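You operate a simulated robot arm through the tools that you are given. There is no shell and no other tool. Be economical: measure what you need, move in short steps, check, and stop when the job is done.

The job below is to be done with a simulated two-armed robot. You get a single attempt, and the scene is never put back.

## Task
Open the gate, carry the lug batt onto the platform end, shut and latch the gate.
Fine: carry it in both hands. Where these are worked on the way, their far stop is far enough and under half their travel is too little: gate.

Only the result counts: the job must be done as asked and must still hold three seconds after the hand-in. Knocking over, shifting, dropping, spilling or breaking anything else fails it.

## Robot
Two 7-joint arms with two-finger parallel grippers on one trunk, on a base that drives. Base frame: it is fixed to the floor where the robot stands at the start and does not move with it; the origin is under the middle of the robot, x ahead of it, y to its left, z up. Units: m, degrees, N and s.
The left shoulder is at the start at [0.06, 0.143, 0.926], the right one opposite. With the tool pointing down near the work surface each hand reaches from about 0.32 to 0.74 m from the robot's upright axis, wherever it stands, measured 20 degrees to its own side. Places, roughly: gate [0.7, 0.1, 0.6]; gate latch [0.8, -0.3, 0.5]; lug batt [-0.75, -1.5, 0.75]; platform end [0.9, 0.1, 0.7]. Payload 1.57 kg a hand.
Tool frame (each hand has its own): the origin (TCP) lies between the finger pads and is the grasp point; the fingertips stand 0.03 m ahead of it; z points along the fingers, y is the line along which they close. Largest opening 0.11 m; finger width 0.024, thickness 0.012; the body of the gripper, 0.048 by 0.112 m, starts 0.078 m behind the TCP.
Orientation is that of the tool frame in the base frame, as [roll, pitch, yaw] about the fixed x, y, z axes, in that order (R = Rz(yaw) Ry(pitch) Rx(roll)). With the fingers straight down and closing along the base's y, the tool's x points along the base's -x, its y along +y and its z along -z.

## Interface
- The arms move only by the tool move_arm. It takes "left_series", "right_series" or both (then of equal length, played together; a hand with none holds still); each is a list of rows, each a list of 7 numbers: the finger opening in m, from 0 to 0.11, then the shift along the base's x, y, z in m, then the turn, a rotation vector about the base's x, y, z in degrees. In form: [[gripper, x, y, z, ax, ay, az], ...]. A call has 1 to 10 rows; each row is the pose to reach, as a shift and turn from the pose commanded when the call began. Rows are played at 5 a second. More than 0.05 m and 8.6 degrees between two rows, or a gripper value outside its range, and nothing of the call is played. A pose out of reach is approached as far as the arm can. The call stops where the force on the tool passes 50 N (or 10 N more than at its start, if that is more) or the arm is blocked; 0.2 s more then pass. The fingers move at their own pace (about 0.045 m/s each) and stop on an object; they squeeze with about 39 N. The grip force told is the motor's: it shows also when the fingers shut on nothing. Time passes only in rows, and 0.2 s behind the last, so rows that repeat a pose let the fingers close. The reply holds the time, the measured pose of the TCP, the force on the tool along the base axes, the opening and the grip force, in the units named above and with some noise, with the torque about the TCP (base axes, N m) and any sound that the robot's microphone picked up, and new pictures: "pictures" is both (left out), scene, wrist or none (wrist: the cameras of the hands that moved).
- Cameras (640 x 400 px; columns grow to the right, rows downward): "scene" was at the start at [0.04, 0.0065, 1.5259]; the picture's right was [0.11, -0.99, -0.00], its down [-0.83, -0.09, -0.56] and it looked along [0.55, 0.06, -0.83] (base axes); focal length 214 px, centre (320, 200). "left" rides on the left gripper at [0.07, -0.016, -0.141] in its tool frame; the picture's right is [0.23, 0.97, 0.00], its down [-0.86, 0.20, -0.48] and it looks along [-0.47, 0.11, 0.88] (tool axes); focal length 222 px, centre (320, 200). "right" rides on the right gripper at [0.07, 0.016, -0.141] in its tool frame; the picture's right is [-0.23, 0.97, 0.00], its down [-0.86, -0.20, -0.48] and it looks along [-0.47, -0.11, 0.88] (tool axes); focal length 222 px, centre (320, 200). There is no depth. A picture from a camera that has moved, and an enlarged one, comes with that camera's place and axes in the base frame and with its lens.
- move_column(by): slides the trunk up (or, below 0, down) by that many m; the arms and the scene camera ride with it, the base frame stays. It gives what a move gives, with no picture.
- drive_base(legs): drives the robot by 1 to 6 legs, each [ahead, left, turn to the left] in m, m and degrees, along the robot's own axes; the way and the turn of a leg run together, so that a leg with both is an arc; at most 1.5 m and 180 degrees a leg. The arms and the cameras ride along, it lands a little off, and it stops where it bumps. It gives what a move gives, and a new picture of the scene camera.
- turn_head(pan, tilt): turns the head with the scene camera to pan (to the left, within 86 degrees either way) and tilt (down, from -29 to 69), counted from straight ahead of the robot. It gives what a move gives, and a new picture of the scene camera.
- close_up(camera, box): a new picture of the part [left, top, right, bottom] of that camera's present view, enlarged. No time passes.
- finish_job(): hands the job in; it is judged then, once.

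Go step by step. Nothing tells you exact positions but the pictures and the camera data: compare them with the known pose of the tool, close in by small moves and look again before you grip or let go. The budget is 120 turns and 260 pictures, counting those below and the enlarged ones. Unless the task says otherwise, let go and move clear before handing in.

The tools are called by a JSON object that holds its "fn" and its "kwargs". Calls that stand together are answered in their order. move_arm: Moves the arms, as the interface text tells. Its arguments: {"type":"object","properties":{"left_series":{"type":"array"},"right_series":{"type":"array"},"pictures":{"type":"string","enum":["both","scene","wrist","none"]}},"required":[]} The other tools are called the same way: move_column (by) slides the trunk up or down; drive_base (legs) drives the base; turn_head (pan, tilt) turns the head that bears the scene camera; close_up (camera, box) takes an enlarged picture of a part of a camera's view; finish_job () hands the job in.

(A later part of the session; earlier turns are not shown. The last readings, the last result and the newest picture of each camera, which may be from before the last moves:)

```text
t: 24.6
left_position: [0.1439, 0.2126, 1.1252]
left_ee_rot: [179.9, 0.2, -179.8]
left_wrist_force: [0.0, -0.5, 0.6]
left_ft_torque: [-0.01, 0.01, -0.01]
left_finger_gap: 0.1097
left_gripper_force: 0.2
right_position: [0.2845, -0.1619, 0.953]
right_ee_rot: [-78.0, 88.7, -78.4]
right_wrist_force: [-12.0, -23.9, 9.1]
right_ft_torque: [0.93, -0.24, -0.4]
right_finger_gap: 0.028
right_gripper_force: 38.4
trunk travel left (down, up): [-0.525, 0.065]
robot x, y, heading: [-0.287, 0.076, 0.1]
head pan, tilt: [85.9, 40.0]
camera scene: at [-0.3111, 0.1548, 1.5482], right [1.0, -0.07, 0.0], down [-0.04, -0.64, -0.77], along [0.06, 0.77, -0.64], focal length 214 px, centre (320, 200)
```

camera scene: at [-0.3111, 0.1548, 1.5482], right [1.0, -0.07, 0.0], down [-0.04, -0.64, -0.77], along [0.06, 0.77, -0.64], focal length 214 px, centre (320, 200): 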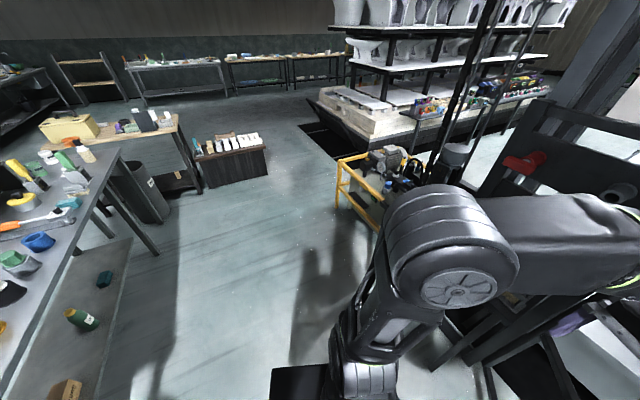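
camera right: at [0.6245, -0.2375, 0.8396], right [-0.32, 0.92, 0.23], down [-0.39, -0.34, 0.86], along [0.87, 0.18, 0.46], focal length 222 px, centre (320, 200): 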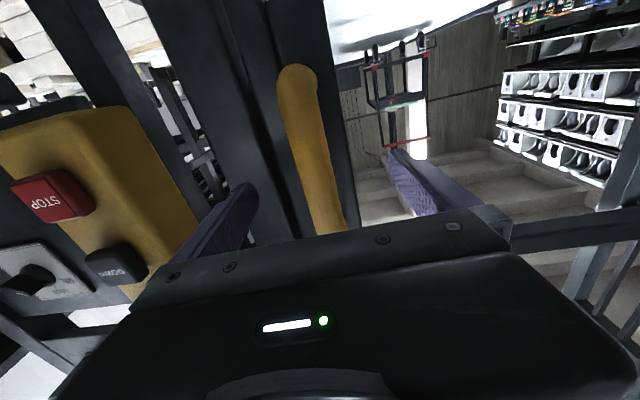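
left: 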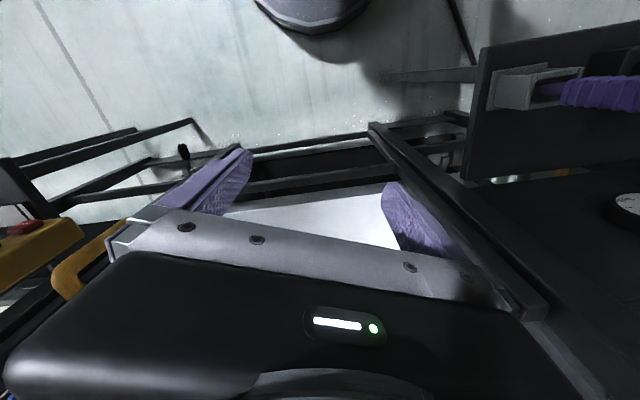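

The left area is clear, while benches stand close behind. So I'll swing the whole robot rigidly around the gate hinge (arc legs), carrying the gate with me; first turn the head back and relieve the side load.

{"fn": "move_arm", "kwargs": {"right_series": [[0.0, -0.006, -0.012, 0, 0, 0, 0]], "pictures": "none"}}

{"fn": "turn_head", "kwargs": {"pan": 0, "tilt": 50}}

{"fn": "drive_base", "kwargs": {"legs": [[-0.03, 0.077, -5], [-0.03, 0.077, -5]]}}

```text
t: 25.0
left_position: [0.1449, 0.2179, 1.1216]
left_ee_rot: [-179.9, 0.0, -179.8]
left_wrist_force: [-0.5, 0.2, 0.3]
left_ft_torque: [-0.03, -0.02, 0.0]
left_finger_gap: 0.11
left_gripper_force: 0.0
right_position: [0.2822, -0.1616, 0.9539]
right_ee_rot: [-86.3, 88.8, -85.4]
right_wrist_force: [5.9, 12.1, 1.2]
right_ft_torque: [1.2, -0.38, -0.15]
right_finger_gap: 0.028
right_gripper_force: 38.5
trunk travel left (down, up): [-0.525, 0.065]
robot x, y, heading: [-0.2824, 0.0734, 0.3]
head pan, tilt: [85.9, 40.0]
```

```text
t: 26.6
left_position: [0.1484, 0.2186, 1.1221]
left_ee_rot: [-179.8, -0.1, -179.9]
left_wrist_force: [0.0, 0.3, -0.1]
left_ft_torque: [0.03, 0.0, -0.01]
left_finger_gap: 0.1103
left_gripper_force: 0.1
right_position: [0.2829, -0.1607, 0.9538]
right_ee_rot: [-87.8, 88.5, -87.1]
right_wrist_force: [20.0, 41.5, -7.8]
right_ft_torque: [0.99, -0.32, 0.41]
right_finger_gap: 0.0282
right_gripper_force: 38.3
trunk travel left (down, up): [-0.525, 0.065]
robot x, y, heading: [-0.2846, 0.0768, -0.1]
head pan, tilt: [0.0, 50.0]
camera scene: at [-0.2339, 0.0785, 1.5336], right [0.0, -1.0, 0.0], down [-0.77, 0.0, -0.64], along [0.64, 0.0, -0.77], focal length 214 px, centre (320, 200)
```

scene: 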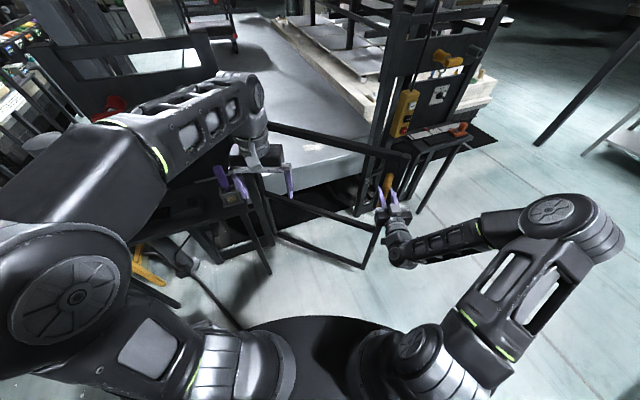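

```text
t: 28.0
left_position: [0.127, 0.2582, 1.1228]
left_ee_rot: [-180.0, 0.1, 174.3]
left_wrist_force: [-0.5, 0.1, -0.5]
left_ft_torque: [0.0, -0.03, 0.02]
left_finger_gap: 0.1102
left_gripper_force: 0.1
right_position: [0.2243, -0.1264, 0.9536]
right_ee_rot: [-85.0, 89.0, -89.4]
right_wrist_force: [-0.6, 1.7, -5.8]
right_ft_torque: [0.99, 1.18, 0.24]
right_finger_gap: 0.028
right_gripper_force: 38.0
trunk travel left (down, up): [-0.525, 0.065]
robot x, y, heading: [-0.3136, 0.1629, -5.6]
head pan, tilt: [0.0, 50.0]
stopped in leg 2: the force on the tool passed its limit at 59 N (the readings are from after the stop); the commanded pose is now the measured one
camera scene: at [-0.2675, 0.1565, 1.5339], right [-0.1, -1.0, 0.0], down [-0.76, 0.08, -0.64], along [0.64, -0.06, -0.77], focal length 214 px, centre (320, 200)
```

scene: 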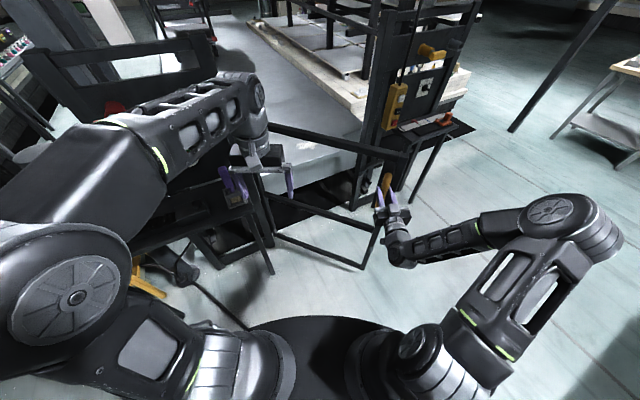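

Refit: hinge at (0.59, 0.47), handle radius 0.70, now ~47° open. Continuing the arc with the corrected pivot.

{"fn": "drive_base", "kwargs": {"legs": [[-0.0345, 0.0759, -5], [-0.0345, 0.0759, -5], [-0.0345, 0.0759, -5], [-0.0345, 0.0759, -5]]}}

```text
t: 30.8
left_position: [0.086, 0.3909, 1.1245]
left_ee_rot: [179.9, 0.3, 158.6]
left_wrist_force: [0.1, 0.1, -0.2]
left_ft_torque: [-0.01, 0.01, 0.01]
left_finger_gap: 0.11
left_gripper_force: 0.2
right_position: [0.0829, -0.0015, 0.9559]
right_ee_rot: [-78.3, 89.1, -97.2]
right_wrist_force: [0.9, 2.1, -5.9]
right_ft_torque: [1.28, 0.85, 0.3]
right_finger_gap: 0.0282
right_gripper_force: 38.1
trunk travel left (down, up): [-0.525, 0.065]
robot x, y, heading: [-0.3614, 0.4169, -21.5]
head pan, tilt: [0.0, 50.0]
stopped in leg 4: the force on the tool passed its limit at 54 N (the readings are from after the stop); the commanded pose is now the measured one
camera scene: at [-0.3186, 0.399, 1.5339], right [-0.36, -0.93, 0.0], down [-0.71, 0.28, -0.64], along [0.6, -0.23, -0.77], focal length 214 px, centre (320, 200)
```

scene: 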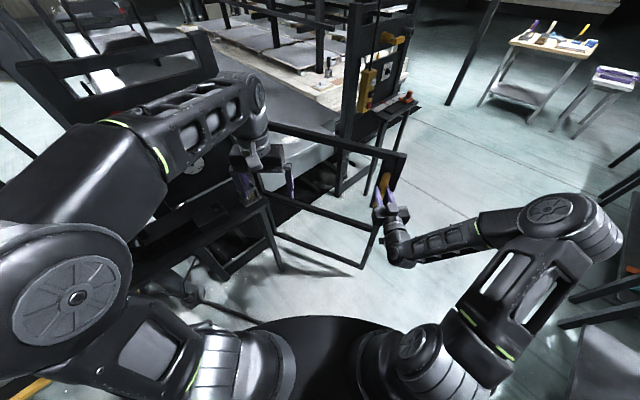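

{"fn": "drive_base", "kwargs": {"legs": [[-0.0348, 0.0755, -5], [-0.0348, 0.0755, -5], [-0.0348, 0.0755, -5]]}}

```text
t: 33.2
left_position: [0.0883, 0.5275, 1.1226]
left_ee_rot: [-179.8, 0.0, 143.6]
left_wrist_force: [1.3, 1.0, 0.3]
left_ft_torque: [0.0, -0.02, 0.01]
left_finger_gap: 0.1101
left_gripper_force: 0.1
right_position: [-0.0147, 0.1524, 0.9558]
right_ee_rot: [-79.0, 88.7, -112.5]
right_wrist_force: [40.4, 18.2, -15.3]
right_ft_torque: [0.73, -0.56, 0.34]
right_finger_gap: 0.0281
right_gripper_force: 38.2
trunk travel left (down, up): [-0.525, 0.065]
robot x, y, heading: [-0.3443, 0.6658, -36.0]
head pan, tilt: [0.0, 50.0]
camera scene: at [-0.2995, 0.6397, 1.5336], right [-0.59, -0.81, 0.0], down [-0.62, 0.45, -0.64], along [0.52, -0.38, -0.77], focal length 214 px, centre (320, 200)
```

scene: 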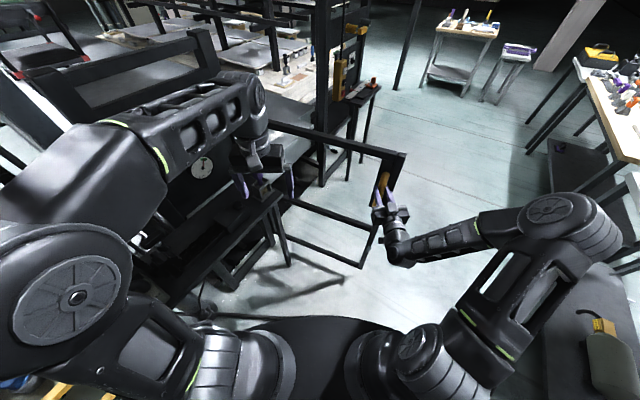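

About 77° open. I'll finish pulling with the arm itself along the arc, feeling for the end stop.

{"fn": "move_arm", "kwargs": {"right_series": [[0.0, -0.0105, 0.0215, 0, 0, 0, -2], [0.0, -0.0209, 0.043, 0, 0, 0, -4], [0.0, -0.0298, 0.065, 0, 0, 0, -6], [0.0, -0.0386, 0.0873, 0, 0, 0, -8], [0.0, -0.046, 0.11, 0, 0, 0, -10], [0.0, -0.0533, 0.1328, 0, 0, 0, -12]], "pictures": "scene"}}

```text
t: 34.5
left_position: [0.0813, 0.5225, 1.1229]
left_ee_rot: [179.9, 0.2, 143.5]
left_wrist_force: [0.6, -0.2, 0.4]
left_ft_torque: [0.0, 0.03, -0.01]
left_finger_gap: 0.1099
left_gripper_force: 0.0
right_position: [-0.0436, 0.2438, 0.9355]
right_ee_rot: [-33.3, 88.6, -78.8]
right_wrist_force: [-18.1, -7.7, 8.7]
right_ft_torque: [0.63, -0.63, -0.59]
right_finger_gap: 0.0278
right_gripper_force: 38.6
right hand out of reach, approached as far as the arm can: row 3, 4, 5, 6
trunk travel left (down, up): [-0.525, 0.065]
robot x, y, heading: [-0.3464, 0.6663, -36.6]
head pan, tilt: [0.0, 50.0]
stopped in row 6 (right hand): the force on the tool passed its limit at 79 N (the readings are from after the stop); the commanded pose is now the measured one
camera scene: at [-0.3083, 0.6365, 1.5334], right [-0.59, -0.8, 0.0], down [-0.62, 0.46, -0.64], along [0.52, -0.38, -0.77], focal length 214 px, centre (320, 200)
```

scene: 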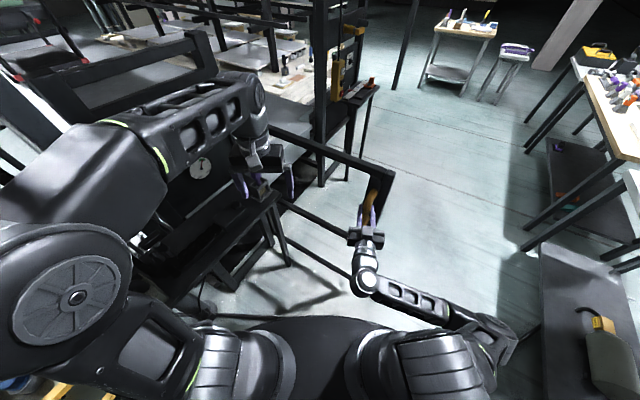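

The gate is ~86° open, at the arm's limit. I'll release the handle and check nothing springs back.

{"fn": "move_arm", "kwargs": {"right_series": [[0.05, 0, 0, 0, 0, 0, 0], [0.09, 0, 0, 0, 0, 0, 0], [0.11, 0, 0, 0, 0, 0, 0], [0.11, 0, 0, 0, 0, 0, 0]], "pictures": "both"}}

```text
t: 35.5
left_position: [0.083, 0.5238, 1.1239]
left_ee_rot: [179.9, 0.1, 143.5]
left_wrist_force: [0.3, -0.3, -0.2]
left_ft_torque: [-0.03, 0.0, 0.0]
left_finger_gap: 0.11
left_gripper_force: 0.0
right_position: [-0.0408, 0.2468, 0.9332]
right_ee_rot: [-47.5, 88.8, -92.3]
right_wrist_force: [-0.4, 0.0, 0.2]
right_ft_torque: [-0.02, -0.02, 0.02]
right_finger_gap: 0.11
right_gripper_force: 0.0
trunk travel left (down, up): [-0.525, 0.065]
robot x, y, heading: [-0.3437, 0.6643, -36.2]
head pan, tilt: [0.0, 50.0]
camera scene: at [-0.3069, 0.6369, 1.5338], right [-0.59, -0.8, 0.0], down [-0.62, 0.45, -0.64], along [0.52, -0.38, -0.77], focal length 214 px, centre (320, 200)
camera right: at [-0.1284, 0.3569, 0.8603], right [0.69, 0.69, 0.21], down [-0.48, 0.21, 0.85], along [0.55, -0.69, 0.48], focal length 222 px, centre (320, 200)
```

scene: 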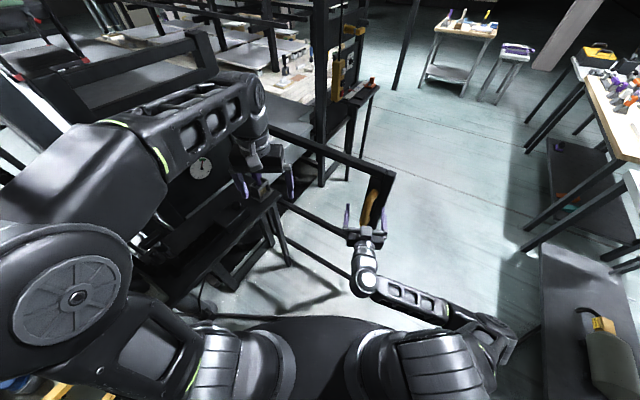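
right: 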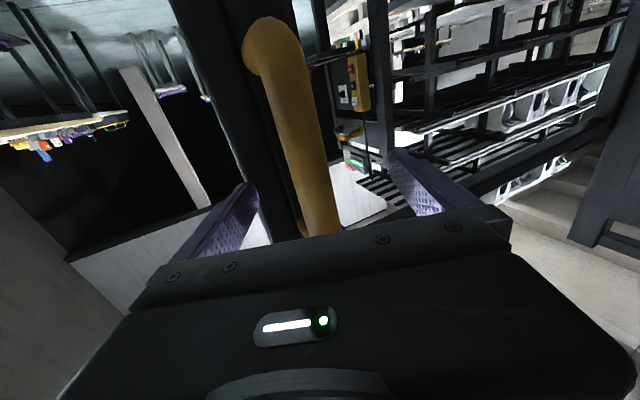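

Gate stays. Backing off along the tool axis.

{"fn": "drive_base", "kwargs": {"legs": [[-0.12, 0.032, 0], [-0.1, 0.0, 0]]}}

```text
t: 37.5
left_position: [-0.0781, 0.683, 1.1241]
left_ee_rot: [179.9, 0.2, 143.5]
left_wrist_force: [-0.5, 0.1, 0.3]
left_ft_torque: [-0.04, -0.06, -0.01]
left_finger_gap: 0.1099
left_gripper_force: 0.2
right_position: [-0.2017, 0.405, 0.934]
right_ee_rot: [-44.3, 88.7, -89.3]
right_wrist_force: [0.2, -0.2, 0.7]
right_ft_torque: [-0.02, -0.01, -0.01]
right_finger_gap: 0.1099
right_gripper_force: 0.0
trunk travel left (down, up): [-0.525, 0.065]
robot x, y, heading: [-0.4979, 0.8245, -36.1]
head pan, tilt: [0.0, 50.0]
camera scene: at [-0.4674, 0.7955, 1.5339], right [-0.59, -0.8, 0.0], down [-0.62, 0.45, -0.64], along [0.52, -0.38, -0.77], focal length 214 px, centre (320, 200)
```

scene: 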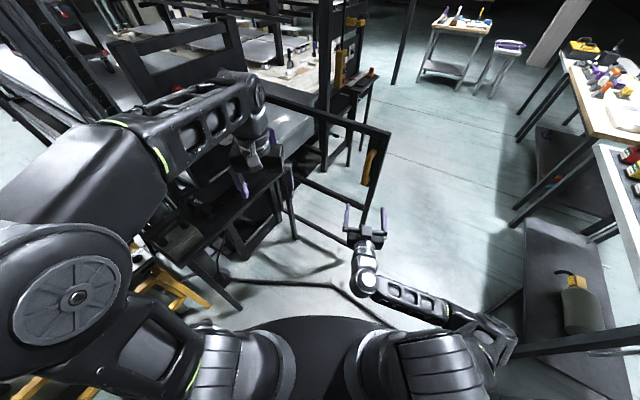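

The gate stays open with its free end near (-0.06, 0.19). I'll turn to face -y, and look at the gap between gate and bench.

{"fn": "drive_base", "kwargs": {"legs": [[0, 0, -54]]}}

```text
t: 40.4
left_position: [-0.3729, 0.3938, 1.1233]
left_ee_rot: [179.9, 0.1, 88.9]
left_wrist_force: [0.6, 0.6, -0.1]
left_ft_torque: [0.0, -0.02, -0.01]
left_finger_gap: 0.1103
left_gripper_force: 0.1
right_position: [-0.669, 0.3336, 0.9332]
right_ee_rot: [-47.0, 88.8, -146.6]
right_wrist_force: [0.8, -0.2, 0.2]
right_ft_torque: [0.03, 0.02, -0.01]
right_finger_gap: 0.1101
right_gripper_force: 0.0
trunk travel left (down, up): [-0.525, 0.065]
robot x, y, heading: [-0.5038, 0.8272, -90.8]
head pan, tilt: [0.0, 50.0]
camera scene: at [-0.5047, 0.7753, 1.5338], right [-1.0, 0.02, 0.0], down [0.01, 0.77, -0.64], along [-0.01, -0.64, -0.77], focal length 214 px, centre (320, 200)
```

scene: 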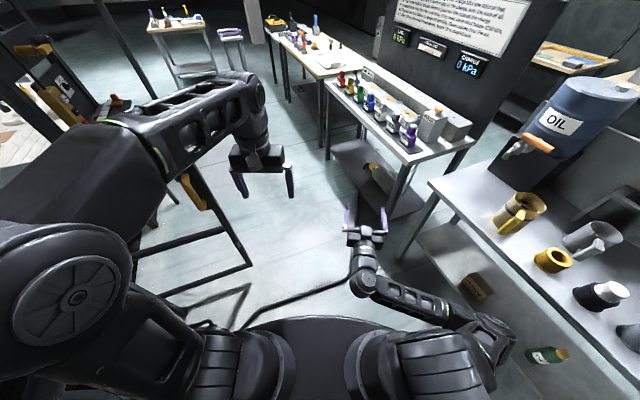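

There's a passage about 1 m wide between gate end and benches. I'll stretch both arms forward to narrow the robot before driving through.

{"fn": "move_arm", "kwargs": {"left_series": [[0.11, 0, -0.04, -0.01, 0, 0, 0], [0.11, 0, -0.08, -0.02, 0, 0, 0], [0.11, 0, -0.12, -0.03, 0, 0, 0], [0.11, 0, -0.16, -0.04, 0, 0, 0], [0.11, 0, -0.2, -0.05, 0, 0, 0], [0.11, 0, -0.24, -0.05, 0, 0, 0]], "right_series": [[0.11, 0.01, -0.035, 0.02, 0, 0, 0], [0.11, 0.02, -0.07, 0.04, 0, 0, 0], [0.11, 0.02, -0.105, 0.06, 0, 0, 0], [0.11, 0.02, -0.14, 0.08, 0, 0, 0], [0.11, 0.02, -0.17, 0.1, 0, 0, 0], [0.11, 0.02, -0.2, 0.12, 0, 0, 0]], "pictures": "scene"}}

```text
t: 41.8
left_position: [-0.3724, 0.294, 1.0976]
left_ee_rot: [180.0, 0.4, 88.9]
left_wrist_force: [-0.3, 0.1, 0.3]
left_ft_torque: [0.0, 0.01, 0.02]
left_finger_gap: 0.1098
left_gripper_force: 0.0
left hand out of reach, approached as far as the arm can: row 3, 4, 5, 6
right_position: [-0.6518, 0.1331, 1.0529]
right_ee_rot: [-46.4, 88.8, -146.0]
right_wrist_force: [-0.2, 1.0, 0.1]
right_ft_torque: [-0.01, 0.0, -0.02]
right_finger_gap: 0.1101
right_gripper_force: 0.2
trunk travel left (down, up): [-0.525, 0.065]
robot x, y, heading: [-0.5024, 0.8235, -91.0]
head pan, tilt: [0.0, 50.0]
camera scene: at [-0.5041, 0.7749, 1.5337], right [-1.0, 0.02, 0.0], down [0.01, 0.77, -0.64], along [-0.01, -0.64, -0.77], focal length 214 px, centre (320, 200)
```

scene: 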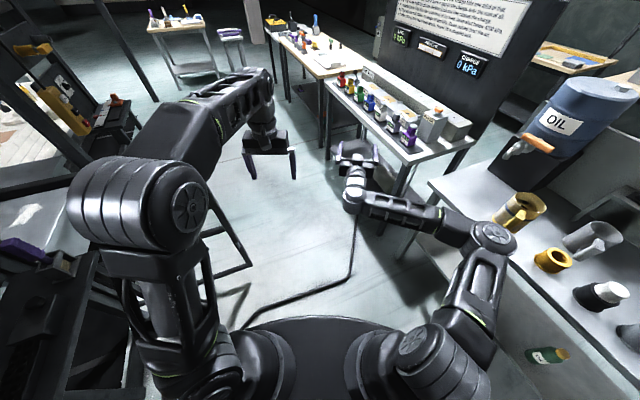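

{"fn": "move_arm", "kwargs": {"left_series": [[0.11, -0.01, -0.02, -0.04, 0, 0, 0], [0.11, -0.02, -0.04, -0.08, 0, 0, 0], [0.11, -0.03, -0.06, -0.12, 0, 0, 0], [0.11, -0.04, -0.08, -0.16, 0, 0, 0], [0.11, -0.05, -0.11, -0.19, 0, 0, 0], [0.11, -0.06, -0.14, -0.22, 0, 0, 0]], "pictures": "scene"}}

```text
t: 43.2
left_position: [-0.4346, 0.1491, 0.8778]
left_ee_rot: [179.9, 0.2, 88.9]
left_wrist_force: [-0.3, 0.1, 0.1]
left_ft_torque: [0.0, 0.0, 0.02]
left_finger_gap: 0.1102
left_gripper_force: 0.0
right_position: [-0.6512, 0.1327, 1.0526]
right_ee_rot: [-48.9, 88.8, -148.5]
right_wrist_force: [-0.2, -0.7, 0.0]
right_ft_torque: [0.0, -0.02, -0.01]
right_finger_gap: 0.1101
right_gripper_force: 0.0
trunk travel left (down, up): [-0.525, 0.065]
robot x, y, heading: [-0.5038, 0.8219, -91.1]
head pan, tilt: [0.0, 50.0]
camera scene: at [-0.5047, 0.774, 1.5338], right [-1.0, 0.02, 0.0], down [0.01, 0.77, -0.64], along [-0.01, -0.64, -0.77], focal length 214 px, centre (320, 200)
```

scene: 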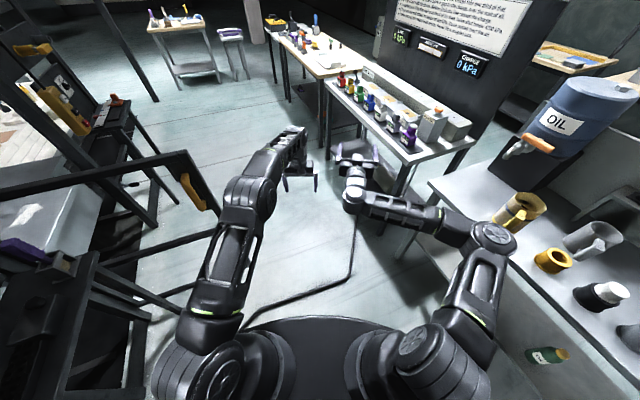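

Left arm is narrow now. I'll likewise point the right hand down and tuck it.

{"fn": "move_arm", "kwargs": {"right_series": [[0.11, 0.01, 0.01, 0.0, 7.2, -2.07, 0], [0.11, 0.02, 0.02, 0.0, 14.4, -4.14, 0], [0.11, 0.03, 0.03, 0.0, 21.6, -6.2, 0], [0.11, 0.04, 0.03, 0.0, 28.8, -8.3, 0], [0.11, 0.05, 0.03, 0.0, 36, -10.3, 0], [0.11, 0.06, 0.03, 0, 43.2, -12.4, 0]], "pictures": "none"}}

{"fn": "move_arm", "kwargs": {"right_series": [[0.11, 0.0, 0.0, -0.03, 7.2, -2.07, 0], [0.11, 0.0, 0.0, -0.06, 14.4, -4.14, 0], [0.11, 0.0, 0.0, -0.09, 21.6, -6.2, 0], [0.11, 0.0, 0.0, -0.12, 28.8, -8.3, 0], [0.11, 0.0, 0.0, -0.15, 36, -10.3, 0], [0.11, 0.0, 0.0, -0.17, 43.2, -12.4, 0]], "pictures": "none"}}

{"fn": "move_arm", "kwargs": {"right_series": [[0.11, 0.0, 0.0, 0, 0, 0, 7], [0.11, 0.0, 0.0, 0, 0, 0, 14]], "pictures": "scene"}}

```text
t: 44.6
left_position: [-0.434, 0.1497, 0.8781]
left_ee_rot: [179.9, 0.1, 88.9]
left_wrist_force: [0.1, -0.1, -0.6]
left_ft_torque: [-0.03, 0.02, 0.01]
left_finger_gap: 0.1101
left_gripper_force: 0.1
right_position: [-0.5886, 0.1639, 1.0548]
right_ee_rot: [174.4, 45.9, 75.1]
right_wrist_force: [-0.2, 0.1, -1.1]
right_ft_torque: [0.02, 0.02, 0.01]
right_finger_gap: 0.1099
right_gripper_force: 0.0
trunk travel left (down, up): [-0.525, 0.065]
robot x, y, heading: [-0.5054, 0.8226, -90.9]
head pan, tilt: [0.0, 50.0]
```

```text
t: 46.0
left_position: [-0.4361, 0.1498, 0.877]
left_ee_rot: [180.0, 0.1, 88.9]
left_wrist_force: [-0.4, 0.3, -0.2]
left_ft_torque: [0.01, -0.01, 0.02]
left_finger_gap: 0.11
left_gripper_force: 0.0
right_position: [-0.589, 0.1624, 0.8828]
right_ee_rot: [173.5, 0.9, 74.8]
right_wrist_force: [0.6, -0.1, 0.7]
right_ft_torque: [0.03, 0.02, 0.0]
right_finger_gap: 0.11
right_gripper_force: 0.1
trunk travel left (down, up): [-0.525, 0.065]
robot x, y, heading: [-0.5006, 0.8209, -91.1]
head pan, tilt: [0.0, 50.0]
```

```text
t: 46.6
left_position: [-0.4357, 0.1494, 0.8795]
left_ee_rot: [179.9, 0.1, 89.0]
left_wrist_force: [-1.1, -0.1, -0.7]
left_ft_torque: [-0.02, 0.04, -0.01]
left_finger_gap: 0.1098
left_gripper_force: 0.1
right_position: [-0.5888, 0.1639, 0.8832]
right_ee_rot: [173.4, 1.0, 89.0]
right_wrist_force: [-0.2, 0.6, -0.1]
right_ft_torque: [-0.02, 0.0, -0.01]
right_finger_gap: 0.1099
right_gripper_force: 0.1
trunk travel left (down, up): [-0.525, 0.065]
robot x, y, heading: [-0.5028, 0.8264, -90.9]
head pan, tilt: [0.0, 50.0]
camera scene: at [-0.5044, 0.7752, 1.5338], right [-1.0, 0.02, 0.0], down [0.01, 0.77, -0.64], along [-0.01, -0.64, -0.77], focal length 214 px, centre (320, 200)
```

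scene: 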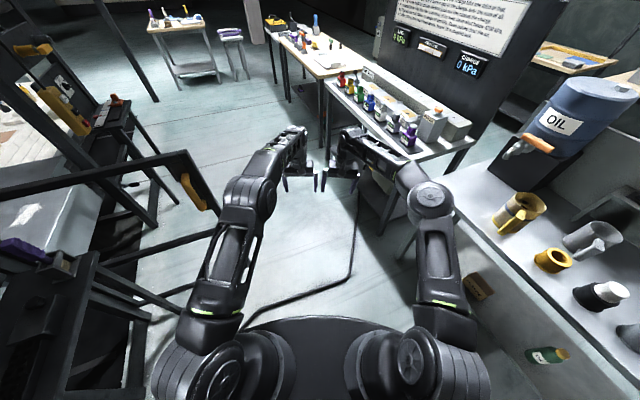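

The path looks clear; driving forward between gate and benches, then easing to the left.

{"fn": "drive_base", "kwargs": {"legs": [[0.75, 0.0, 0], [0.3, 0.25, 0]]}}

{"fn": "turn_head", "kwargs": {"pan": -15, "tilt": 40}}

```text
t: 52.7
left_position: [-0.2071, -0.9189, 0.8774]
left_ee_rot: [-179.9, 0.1, 88.7]
left_wrist_force: [0.1, -0.1, 0.6]
left_ft_torque: [-0.01, 0.02, -0.01]
left_finger_gap: 0.1097
left_gripper_force: 0.0
right_position: [-0.3616, -0.9049, 0.8831]
right_ee_rot: [173.5, 1.0, 88.6]
right_wrist_force: [0.2, -0.1, 0.0]
right_ft_torque: [0.01, -0.04, 0.01]
right_finger_gap: 0.11
right_gripper_force: 0.2
trunk travel left (down, up): [-0.525, 0.065]
robot x, y, heading: [-0.2739, -0.2438, -91.0]
head pan, tilt: [0.0, 50.0]
camera scene: at [-0.2752, -0.2942, 1.5338], right [-1.0, 0.02, 0.0], down [0.02, 0.77, -0.64], along [-0.01, -0.64, -0.77], focal length 214 px, centre (320, 200)
```

scene: 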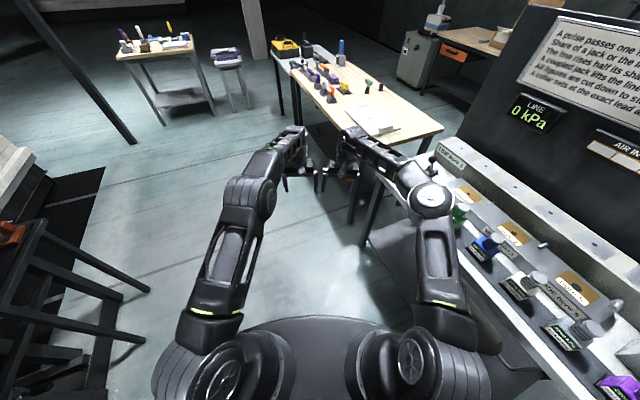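

```text
t: 53.5
left_position: [-0.2082, -0.9201, 0.8792]
left_ee_rot: [179.8, 0.1, 88.7]
left_wrist_force: [-0.2, -0.4, -0.1]
left_ft_torque: [-0.04, -0.05, 0.0]
left_finger_gap: 0.11
left_gripper_force: 0.1
right_position: [-0.3624, -0.9056, 0.8829]
right_ee_rot: [173.5, 1.0, 88.5]
right_wrist_force: [0.1, 0.7, -0.4]
right_ft_torque: [-0.04, -0.01, -0.01]
right_finger_gap: 0.1101
right_gripper_force: 0.0
trunk travel left (down, up): [-0.525, 0.065]
robot x, y, heading: [-0.2733, -0.2442, -91.1]
head pan, tilt: [-15.0, 40.0]
camera scene: at [-0.2977, -0.2982, 1.548], right [-0.96, 0.28, 0.0], down [0.18, 0.62, -0.77], along [-0.21, -0.74, -0.64], focal length 214 px, centre (320, 200)
```

scene: 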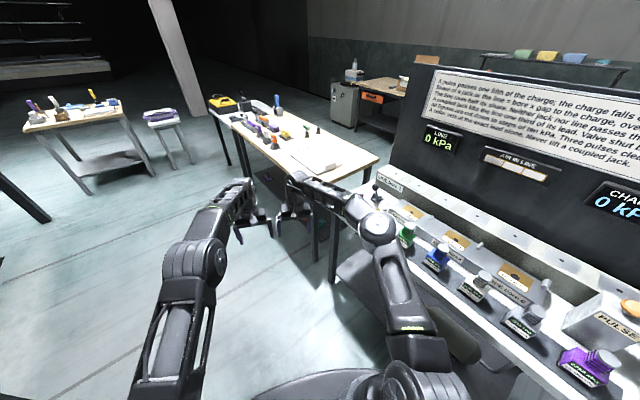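

The wood table's front edge runs (-0.56,-1.31)→(-0.07,-2.59), with the batt ~0.23 m in. I'll drive to a stand-off point facing the table squarely.

{"fn": "drive_base", "kwargs": {"legs": [[1.05, 0.48, 0], [0, 0, -68]]}}

{"fn": "turn_head", "kwargs": {"pan": 0, "tilt": 40}}

{"fn": "close_up", "kwargs": {"camera": "scene", "box": [220, 80, 420, 210]}}

```text
t: 62.4
left_position: [-0.4023, -1.63, 0.8781]
left_ee_rot: [179.9, 0.0, 20.8]
left_wrist_force: [0.2, 0.1, -0.3]
left_ft_torque: [-0.01, 0.02, -0.01]
left_finger_gap: 0.1098
left_gripper_force: 0.1
right_position: [-0.4487, -1.4815, 0.8828]
right_ee_rot: [173.5, 1.0, 20.7]
right_wrist_force: [-0.4, -0.1, 0.3]
right_ft_torque: [0.02, 0.01, 0.01]
right_finger_gap: 0.1101
right_gripper_force: 0.2
trunk travel left (down, up): [-0.525, 0.065]
robot x, y, heading: [0.1961, -1.3142, -159.1]
head pan, tilt: [-15.0, 40.0]
camera scene: at [0.1392, -1.3131, 1.548], right [-0.1, 0.99, 0.0], down [0.64, 0.07, -0.77], along [-0.76, -0.08, -0.64], focal length 214 px, centre (320, 200)
```

scene: 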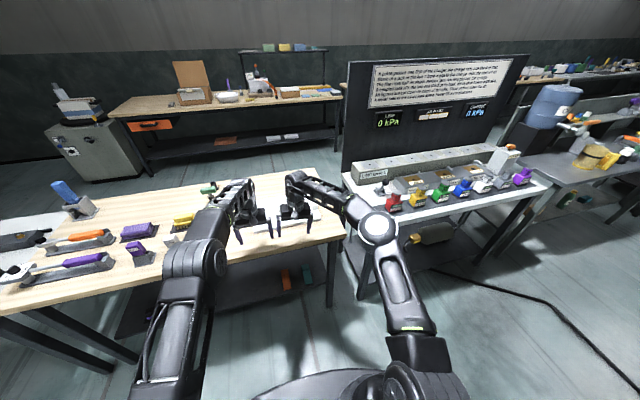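

```text
t: 63.2
left_position: [-0.4033, -1.6283, 0.8783]
left_ee_rot: [179.9, 0.1, 20.9]
left_wrist_force: [0.4, -0.5, 0.4]
left_ft_torque: [-0.01, -0.04, -0.04]
left_finger_gap: 0.1099
left_gripper_force: 0.1
right_position: [-0.4492, -1.4811, 0.8822]
right_ee_rot: [173.5, 1.0, 20.7]
right_wrist_force: [0.0, -0.1, -0.5]
right_ft_torque: [0.02, 0.01, -0.02]
right_finger_gap: 0.1098
right_gripper_force: 0.2
trunk travel left (down, up): [-0.525, 0.065]
robot x, y, heading: [0.1943, -1.3144, -158.9]
head pan, tilt: [0.0, 40.0]
camera scene: at [0.1444, -1.3348, 1.548], right [-0.36, 0.93, 0.0], down [0.6, 0.23, -0.77], along [-0.72, -0.27, -0.64], focal length 214 px, centre (320, 200)
```

scene: 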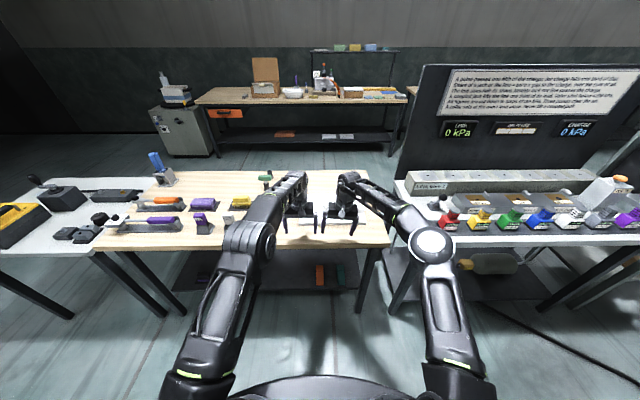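

```text
3.08 times, centred on (320, 145) of scene
camera zoom: at [0.1444, -1.3348, 1.548], right [-0.36, 0.93, 0.0], down [0.6, 0.23, -0.77], along [-0.72, -0.27, -0.64], focal length 660 px, centre (320, 369)
```

zoom: 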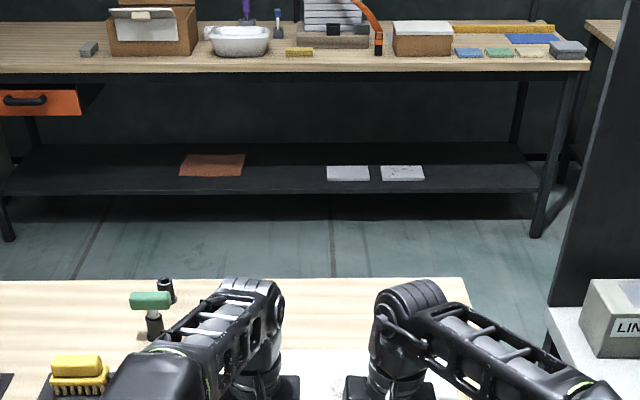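

{"fn": "move_arm", "kwargs": {"left_series": [[0.11, 0.016, -0.04, 0.02, 0, 0, 0], [0.11, 0.032, -0.08, 0.03, 0, 0, 0], [0.11, 0.05, -0.125, 0.03, 0, 0, 0]], "right_series": [[0.11, -0.016, 0.04, 0.02, 2.0, 0.8, 0], [0.11, -0.032, 0.08, 0.03, 4, 1.5, 0], [0.11, -0.05, 0.125, 0.03, 6.1, 2.3, 0]], "pictures": "none"}}

{"fn": "close_up", "kwargs": {"camera": "scene", "box": [200, 140, 440, 290]}}

{"fn": "close_up", "kwargs": {"camera": "right", "box": [0, 0, 640, 400]}}

{"fn": "close_up", "kwargs": {"camera": "left", "box": [0, 0, 640, 400]}}

```text
t: 64.0
left_position: [-0.3526, -1.754, 0.9048]
left_ee_rot: [-180.0, 0.1, 20.7]
left_wrist_force: [0.7, -0.1, 0.1]
left_ft_torque: [0.0, 0.0, -0.03]
left_finger_gap: 0.1103
left_gripper_force: 0.1
right_position: [-0.4984, -1.356, 0.9134]
right_ee_rot: [-180.0, 1.1, 20.9]
right_wrist_force: [0.1, 0.5, -0.9]
right_ft_torque: [-0.01, 0.0, -0.01]
right_finger_gap: 0.1101
right_gripper_force: 0.0
trunk travel left (down, up): [-0.525, 0.065]
robot x, y, heading: [0.1972, -1.3133, -159.1]
head pan, tilt: [0.0, 40.0]
```

```text
2.67 times, centred on (320, 215) of scene
camera zoom: at [0.1447, -1.3351, 1.548], right [-0.36, 0.93, 0.0], down [0.6, 0.23, -0.77], along [-0.72, -0.27, -0.64], focal length 572 px, centre (320, 160)
```

zoom: 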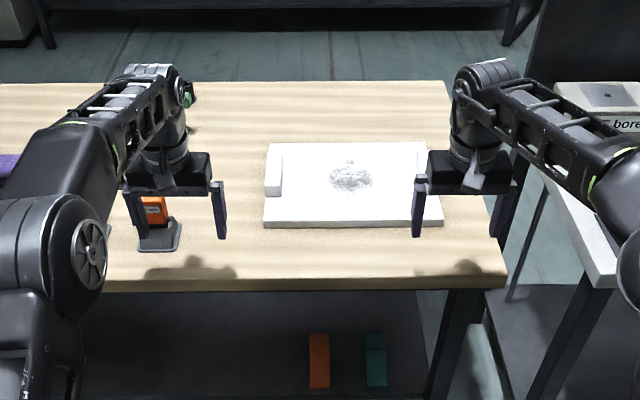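

```text
1.00 times, centred on (320, 200) of right (not enlarged: the box is as wide or as high as the picture)
camera zoom: at [-0.4243, -1.3453, 1.0536], right [0.14, -0.99, 0.0], down [-0.86, -0.12, 0.49], along [-0.49, -0.07, -0.87], focal length 222 px, centre (320, 200)
```

zoom: 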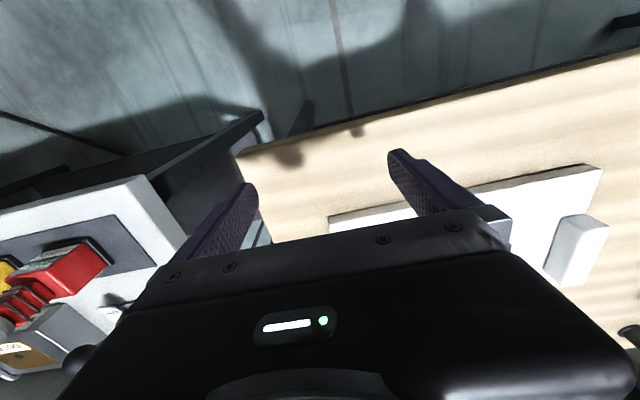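

```text
1.00 times, centred on (320, 200) of left (not enlarged: the box is as wide or as high as the picture)
camera zoom: at [-0.292, -1.713, 1.0461], right [0.56, -0.83, 0.0], down [-0.73, -0.49, 0.48], along [-0.4, -0.27, -0.88], focal length 222 px, centre (320, 200)
```

zoom: 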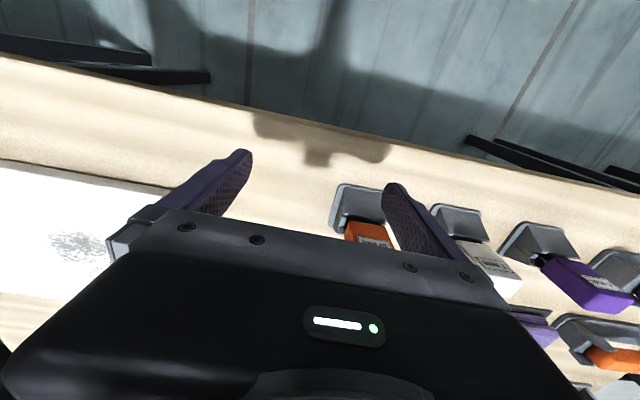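

Facing the table squarely; from two cameras I get the slab top at z≈0.84, lugs about 0.03 thick at its left and right ends. Raising the hands and moving the left one over its lug line, then driving closer.

{"fn": "move_arm", "kwargs": {"left_series": [[0.11, 0, 0, 0.045, 0, 0, 0], [0.11, -0.014, 0.036, 0.07, 0, 0, 0], [0.11, -0.028, 0.072, 0.09, 0, 0, 0], [0.11, -0.041, 0.108, 0.09, 0, 0, 0]], "right_series": [[0.11, 0, 0, 0.045, 0, 0, 0], [0.11, 0, 0, 0.07, 0, 0, 0], [0.11, 0, 0, 0.09, 0, 0, 0], [0.11, 0, 0, 0.09, 0, 0, 0]], "pictures": "none"}}

{"fn": "drive_base", "kwargs": {"legs": [[0.2, 0, 0]]}}

{"fn": "close_up", "kwargs": {"camera": "left", "box": [0, 0, 640, 400]}}

{"fn": "close_up", "kwargs": {"camera": "right", "box": [0, 0, 640, 400]}}

```text
t: 65.0
left_position: [-0.365, -1.6525, 0.994]
left_ee_rot: [-180.0, 0.0, 20.9]
left_wrist_force: [0.7, -0.9, -0.3]
left_ft_torque: [0.09, 0.01, 0.02]
left_finger_gap: 0.1101
left_gripper_force: 0.1
left hand out of reach, approached as far as the arm can: row 2, 3, 4
right_position: [-0.4891, -1.357, 0.9959]
right_ee_rot: [-179.9, 1.0, 21.0]
right_wrist_force: [0.4, -0.9, 0.6]
right_ft_torque: [0.1, -0.03, -0.01]
right_finger_gap: 0.1098
right_gripper_force: 0.0
right hand out of reach, approached as far as the arm can: row 2, 3, 4
trunk travel left (down, up): [-0.525, 0.065]
robot x, y, heading: [0.2001, -1.3136, -159.3]
head pan, tilt: [0.0, 40.0]
```

```text
t: 66.6
left_position: [-0.5512, -1.7197, 0.9944]
left_ee_rot: [179.9, 0.1, 20.7]
left_wrist_force: [-0.4, -0.1, 0.3]
left_ft_torque: [0.01, -0.04, 0.0]
left_finger_gap: 0.1099
left_gripper_force: 0.1
right_position: [-0.6736, -1.4223, 0.9952]
right_ee_rot: [179.9, 1.3, 20.7]
right_wrist_force: [0.2, -0.1, -0.2]
right_ft_torque: [0.03, -0.01, -0.04]
right_finger_gap: 0.1103
right_gripper_force: 0.0
trunk travel left (down, up): [-0.525, 0.065]
robot x, y, heading: [0.0092, -1.3845, -159.4]
head pan, tilt: [0.0, 40.0]
camera scene: at [-0.0423, -1.4059, 1.5479], right [-0.36, 0.93, 0.0], down [0.6, 0.23, -0.77], along [-0.72, -0.27, -0.64], focal length 214 px, centre (320, 200)
```

scene: 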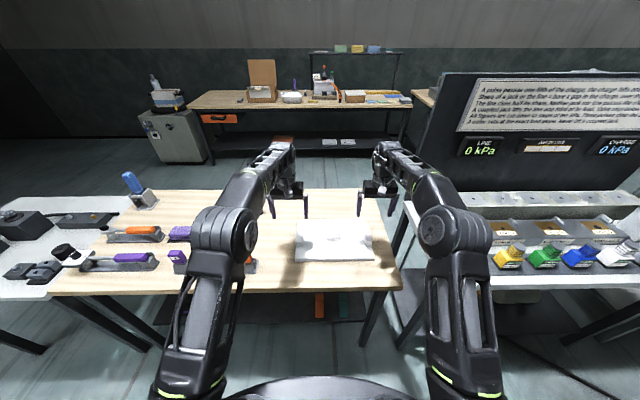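

```text
1.00 times, centred on (320, 200) of left (not enlarged: the box is as wide or as high as the picture)
camera zoom: at [-0.4905, -1.6795, 1.1362], right [0.56, -0.83, 0.0], down [-0.73, -0.49, 0.48], along [-0.4, -0.27, -0.88], focal length 222 px, centre (320, 200)
```

zoom: 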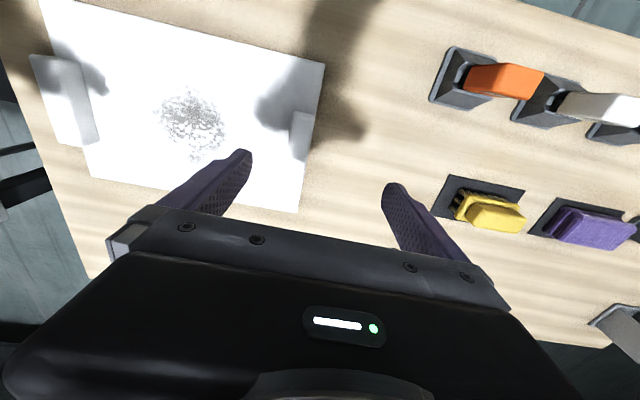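

```text
1.00 times, centred on (320, 200) of right (not enlarged: the box is as wide or as high as the picture)
camera zoom: at [-0.599, -1.413, 1.1348], right [0.13, -0.99, 0.0], down [-0.86, -0.11, 0.5], along [-0.49, -0.07, -0.87], focal length 222 px, centre (320, 200)
```

zoom: 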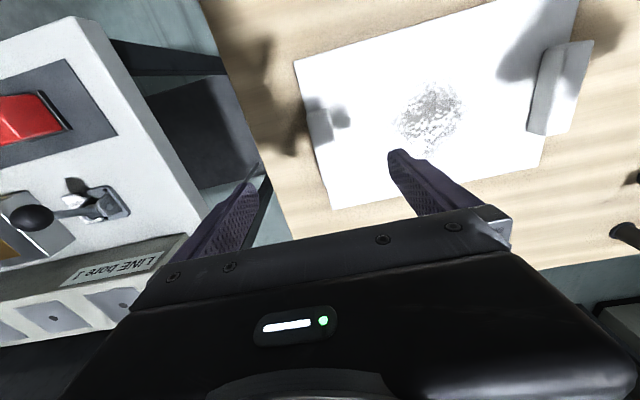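

Both lugs are visible. Estimates: left lug (-0.557, -1.697), right lug (-0.661, -1.429), tops near z≈0.84. Descending part way with lateral correction and looking again.

{"fn": "move_arm", "kwargs": {"left_series": [[0.11, -0.004, 0.01, -0.035, 0, 0, 0], [0.11, -0.007, 0.02, -0.075, 0, 0, 0]], "right_series": [[0.11, 0.006, -0.002, -0.035, 0, -0.6, 0], [0.11, 0.012, -0.005, -0.075, 0, -1.2, 0]], "pictures": "both"}}

{"fn": "close_up", "kwargs": {"camera": "scene", "box": [250, 180, 410, 280]}}

```text
t: 67.2
left_position: [-0.5559, -1.6977, 0.9208]
left_ee_rot: [180.0, 0.3, 20.8]
left_wrist_force: [-0.2, -0.6, 0.5]
left_ft_torque: [-0.04, 0.01, -0.01]
left_finger_gap: 0.1102
left_gripper_force: 0.1
right_position: [-0.6606, -1.4295, 0.9204]
right_ee_rot: [179.6, 0.1, 20.6]
right_wrist_force: [0.5, 0.2, 0.1]
right_ft_torque: [0.02, -0.01, 0.0]
right_finger_gap: 0.1101
right_gripper_force: 0.0
trunk travel left (down, up): [-0.525, 0.065]
robot x, y, heading: [0.0117, -1.3864, -159.1]
head pan, tilt: [0.0, 40.0]
camera scene: at [-0.0416, -1.4052, 1.5481], right [-0.36, 0.93, 0.0], down [0.6, 0.23, -0.77], along [-0.72, -0.27, -0.64], focal length 214 px, centre (320, 200)
camera right: at [-0.5889, -1.4182, 1.061], right [0.13, -0.99, 0.01], down [-0.87, -0.11, 0.48], along [-0.47, -0.07, -0.88], focal length 222 px, centre (320, 200)
camera left: at [-0.4967, -1.6583, 1.0613], right [0.56, -0.83, 0.0], down [-0.73, -0.49, 0.48], along [-0.4, -0.27, -0.88], focal length 222 px, centre (320, 200)
```

scene: 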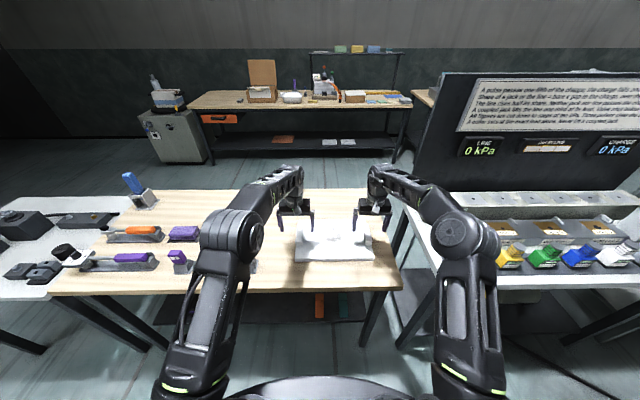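
right: 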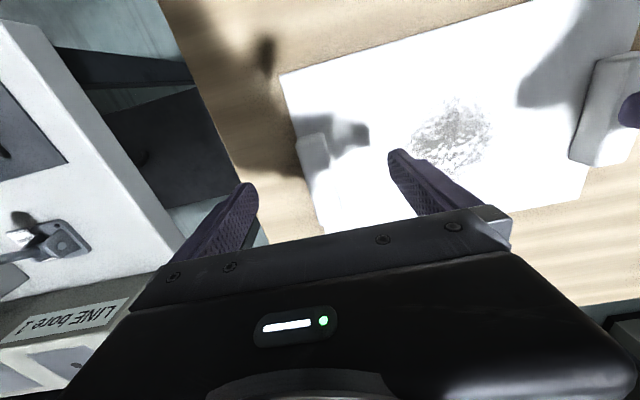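
left: 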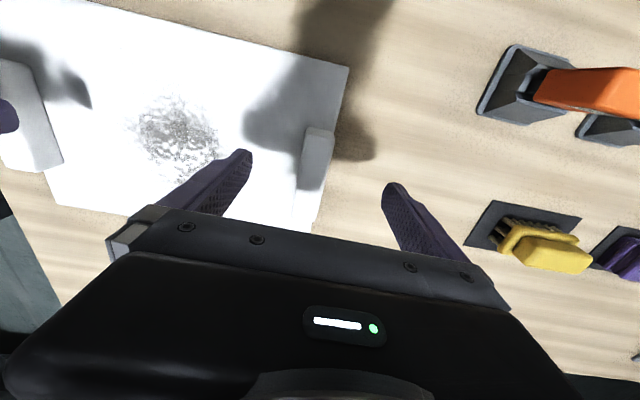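

```text
4.00 times, centred on (330, 230) of scene
camera zoom: at [-0.0416, -1.4052, 1.5481], right [-0.36, 0.93, 0.0], down [0.6, 0.23, -0.77], along [-0.72, -0.27, -0.64], focal length 858 px, centre (280, 80)
```

zoom: 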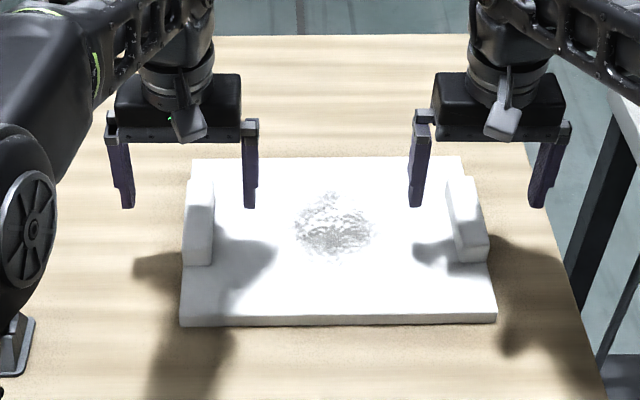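

Good view: slab top z≈0.825, lugs centred ~3.5 cm further ahead than the hands. Shifting forward and descending with fingers straddling the lugs.

{"fn": "move_arm", "kwargs": {"left_series": [[0.11, -0.036, -0.006, 0, 0, 0, 0], [0.11, -0.036, -0.006, -0.02, 0, 0, 0], [0.11, -0.036, -0.006, -0.04, 0, 0, 0]], "right_series": [[0.11, -0.033, -0.012, 0, 0, 0, 0], [0.11, -0.033, -0.012, -0.02, 0, 0, 0], [0.11, -0.033, -0.012, -0.04, 0, 0, 0]], "pictures": "none"}}

{"fn": "close_up", "kwargs": {"camera": "scene", "box": [250, 180, 410, 280]}}

{"fn": "close_up", "kwargs": {"camera": "left", "box": [160, 80, 480, 280]}}

{"fn": "close_up", "kwargs": {"camera": "right", "box": [160, 80, 480, 280]}}

```text
t: 68.0
left_position: [-0.5919, -1.705, 0.879]
left_ee_rot: [180.0, 0.1, 20.8]
left_wrist_force: [-0.3, 0.5, 1.5]
left_ft_torque: [-0.01, 0.01, 0.06]
left_finger_gap: 0.1099
left_gripper_force: 0.1
right_position: [-0.6944, -1.44, 0.8812]
right_ee_rot: [179.5, 0.1, 20.7]
right_wrist_force: [-0.2, 0.8, -0.1]
right_ft_torque: [0.02, -0.03, 0.0]
right_finger_gap: 0.1102
right_gripper_force: 0.0
trunk travel left (down, up): [-0.525, 0.065]
robot x, y, heading: [0.0111, -1.3852, -159.4]
head pan, tilt: [0.0, 40.0]
```

```text
4.00 times, centred on (330, 230) of scene
camera zoom: at [-0.042, -1.4059, 1.5479], right [-0.36, 0.93, 0.0], down [0.6, 0.23, -0.77], along [-0.72, -0.27, -0.64], focal length 858 px, centre (280, 80)
```

zoom: 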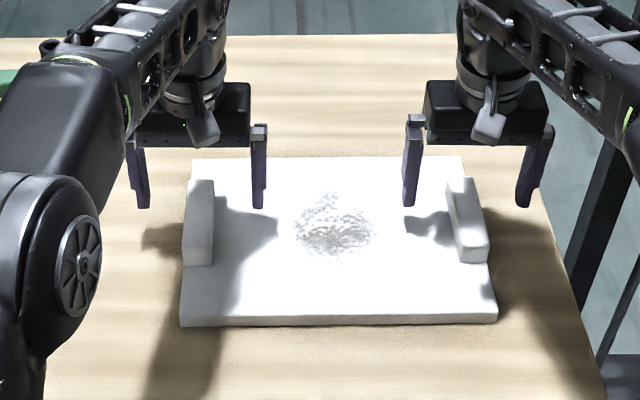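

```text
2.00 times, centred on (320, 180) of left
camera zoom: at [-0.5325, -1.6649, 1.0207], right [0.56, -0.83, 0.0], down [-0.73, -0.49, 0.48], along [-0.4, -0.27, -0.88], focal length 444 px, centre (320, 240)
```

zoom: 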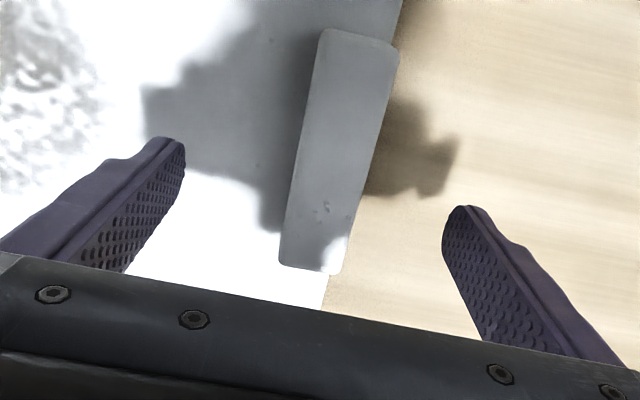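

```text
2.00 times, centred on (320, 180) of right
camera zoom: at [-0.6225, -1.4303, 1.022], right [0.13, -0.99, 0.01], down [-0.87, -0.11, 0.48], along [-0.47, -0.07, -0.88], focal length 444 px, centre (320, 240)
```

zoom: 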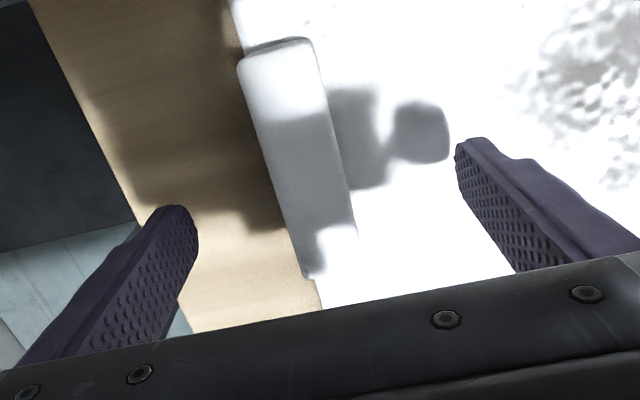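

Fingers straddle the lugs. Small outward centring, final descent, then close both.

{"fn": "move_arm", "kwargs": {"left_series": [[0.11, 0.003, -0.0075, -0.009, 0, 0, 0], [0.11, 0.003, -0.0075, -0.017, 0, 0, 0], [0.08, 0.003, -0.0075, -0.017, 0, 0, 0], [0.05, 0.003, -0.0075, -0.017, 0, 0, 0], [0.03, 0.003, -0.0075, -0.017, 0, 0, 0], [0.0, 0.003, -0.0075, -0.017, 0, 0, 0], [0.0, 0.003, -0.0075, -0.017, 0, 0, 0], [0.0, 0.003, -0.0075, -0.017, 0, 0, 0]], "right_series": [[0.11, -0.003, 0.0075, -0.01, 0, 0, 0], [0.11, -0.003, 0.0075, -0.019, 0, 0, 0], [0.08, -0.003, 0.0075, -0.019, 0, 0, 0], [0.05, -0.003, 0.0075, -0.019, 0, 0, 0], [0.03, -0.003, 0.0075, -0.019, 0, 0, 0], [0.0, -0.003, 0.0075, -0.019, 0, 0, 0], [0.0, -0.003, 0.0075, -0.019, 0, 0, 0], [0.0, -0.003, 0.0075, -0.019, 0, 0, 0]], "pictures": "none"}}

{"fn": "close_up", "kwargs": {"camera": "scene", "box": [250, 180, 410, 280]}}

```text
t: 69.8
left_position: [-0.5927, -1.7083, 0.8633]
left_ee_rot: [-179.6, 0.2, 20.6]
left_wrist_force: [-12.8, 23.0, 0.2]
left_ft_torque: [0.19, 0.39, 0.47]
left_finger_gap: 0.0302
left_gripper_force: 22.9
right_position: [-0.6967, -1.4361, 0.8625]
right_ee_rot: [179.2, 0.1, 21.0]
right_wrist_force: [9.8, -23.4, 0.7]
right_ft_torque: [-0.2, -0.07, 0.47]
right_finger_gap: 0.0304
right_gripper_force: 22.9
trunk travel left (down, up): [-0.525, 0.065]
robot x, y, heading: [0.0116, -1.3811, -159.5]
head pan, tilt: [0.0, 40.0]
```

```text
4.00 times, centred on (330, 230) of scene
camera zoom: at [-0.0415, -1.4055, 1.5479], right [-0.36, 0.93, 0.0], down [0.6, 0.23, -0.77], along [-0.72, -0.27, -0.64], focal length 858 px, centre (280, 80)
```

zoom: 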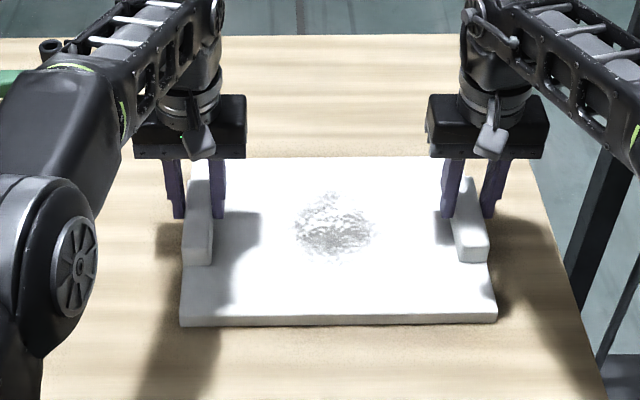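

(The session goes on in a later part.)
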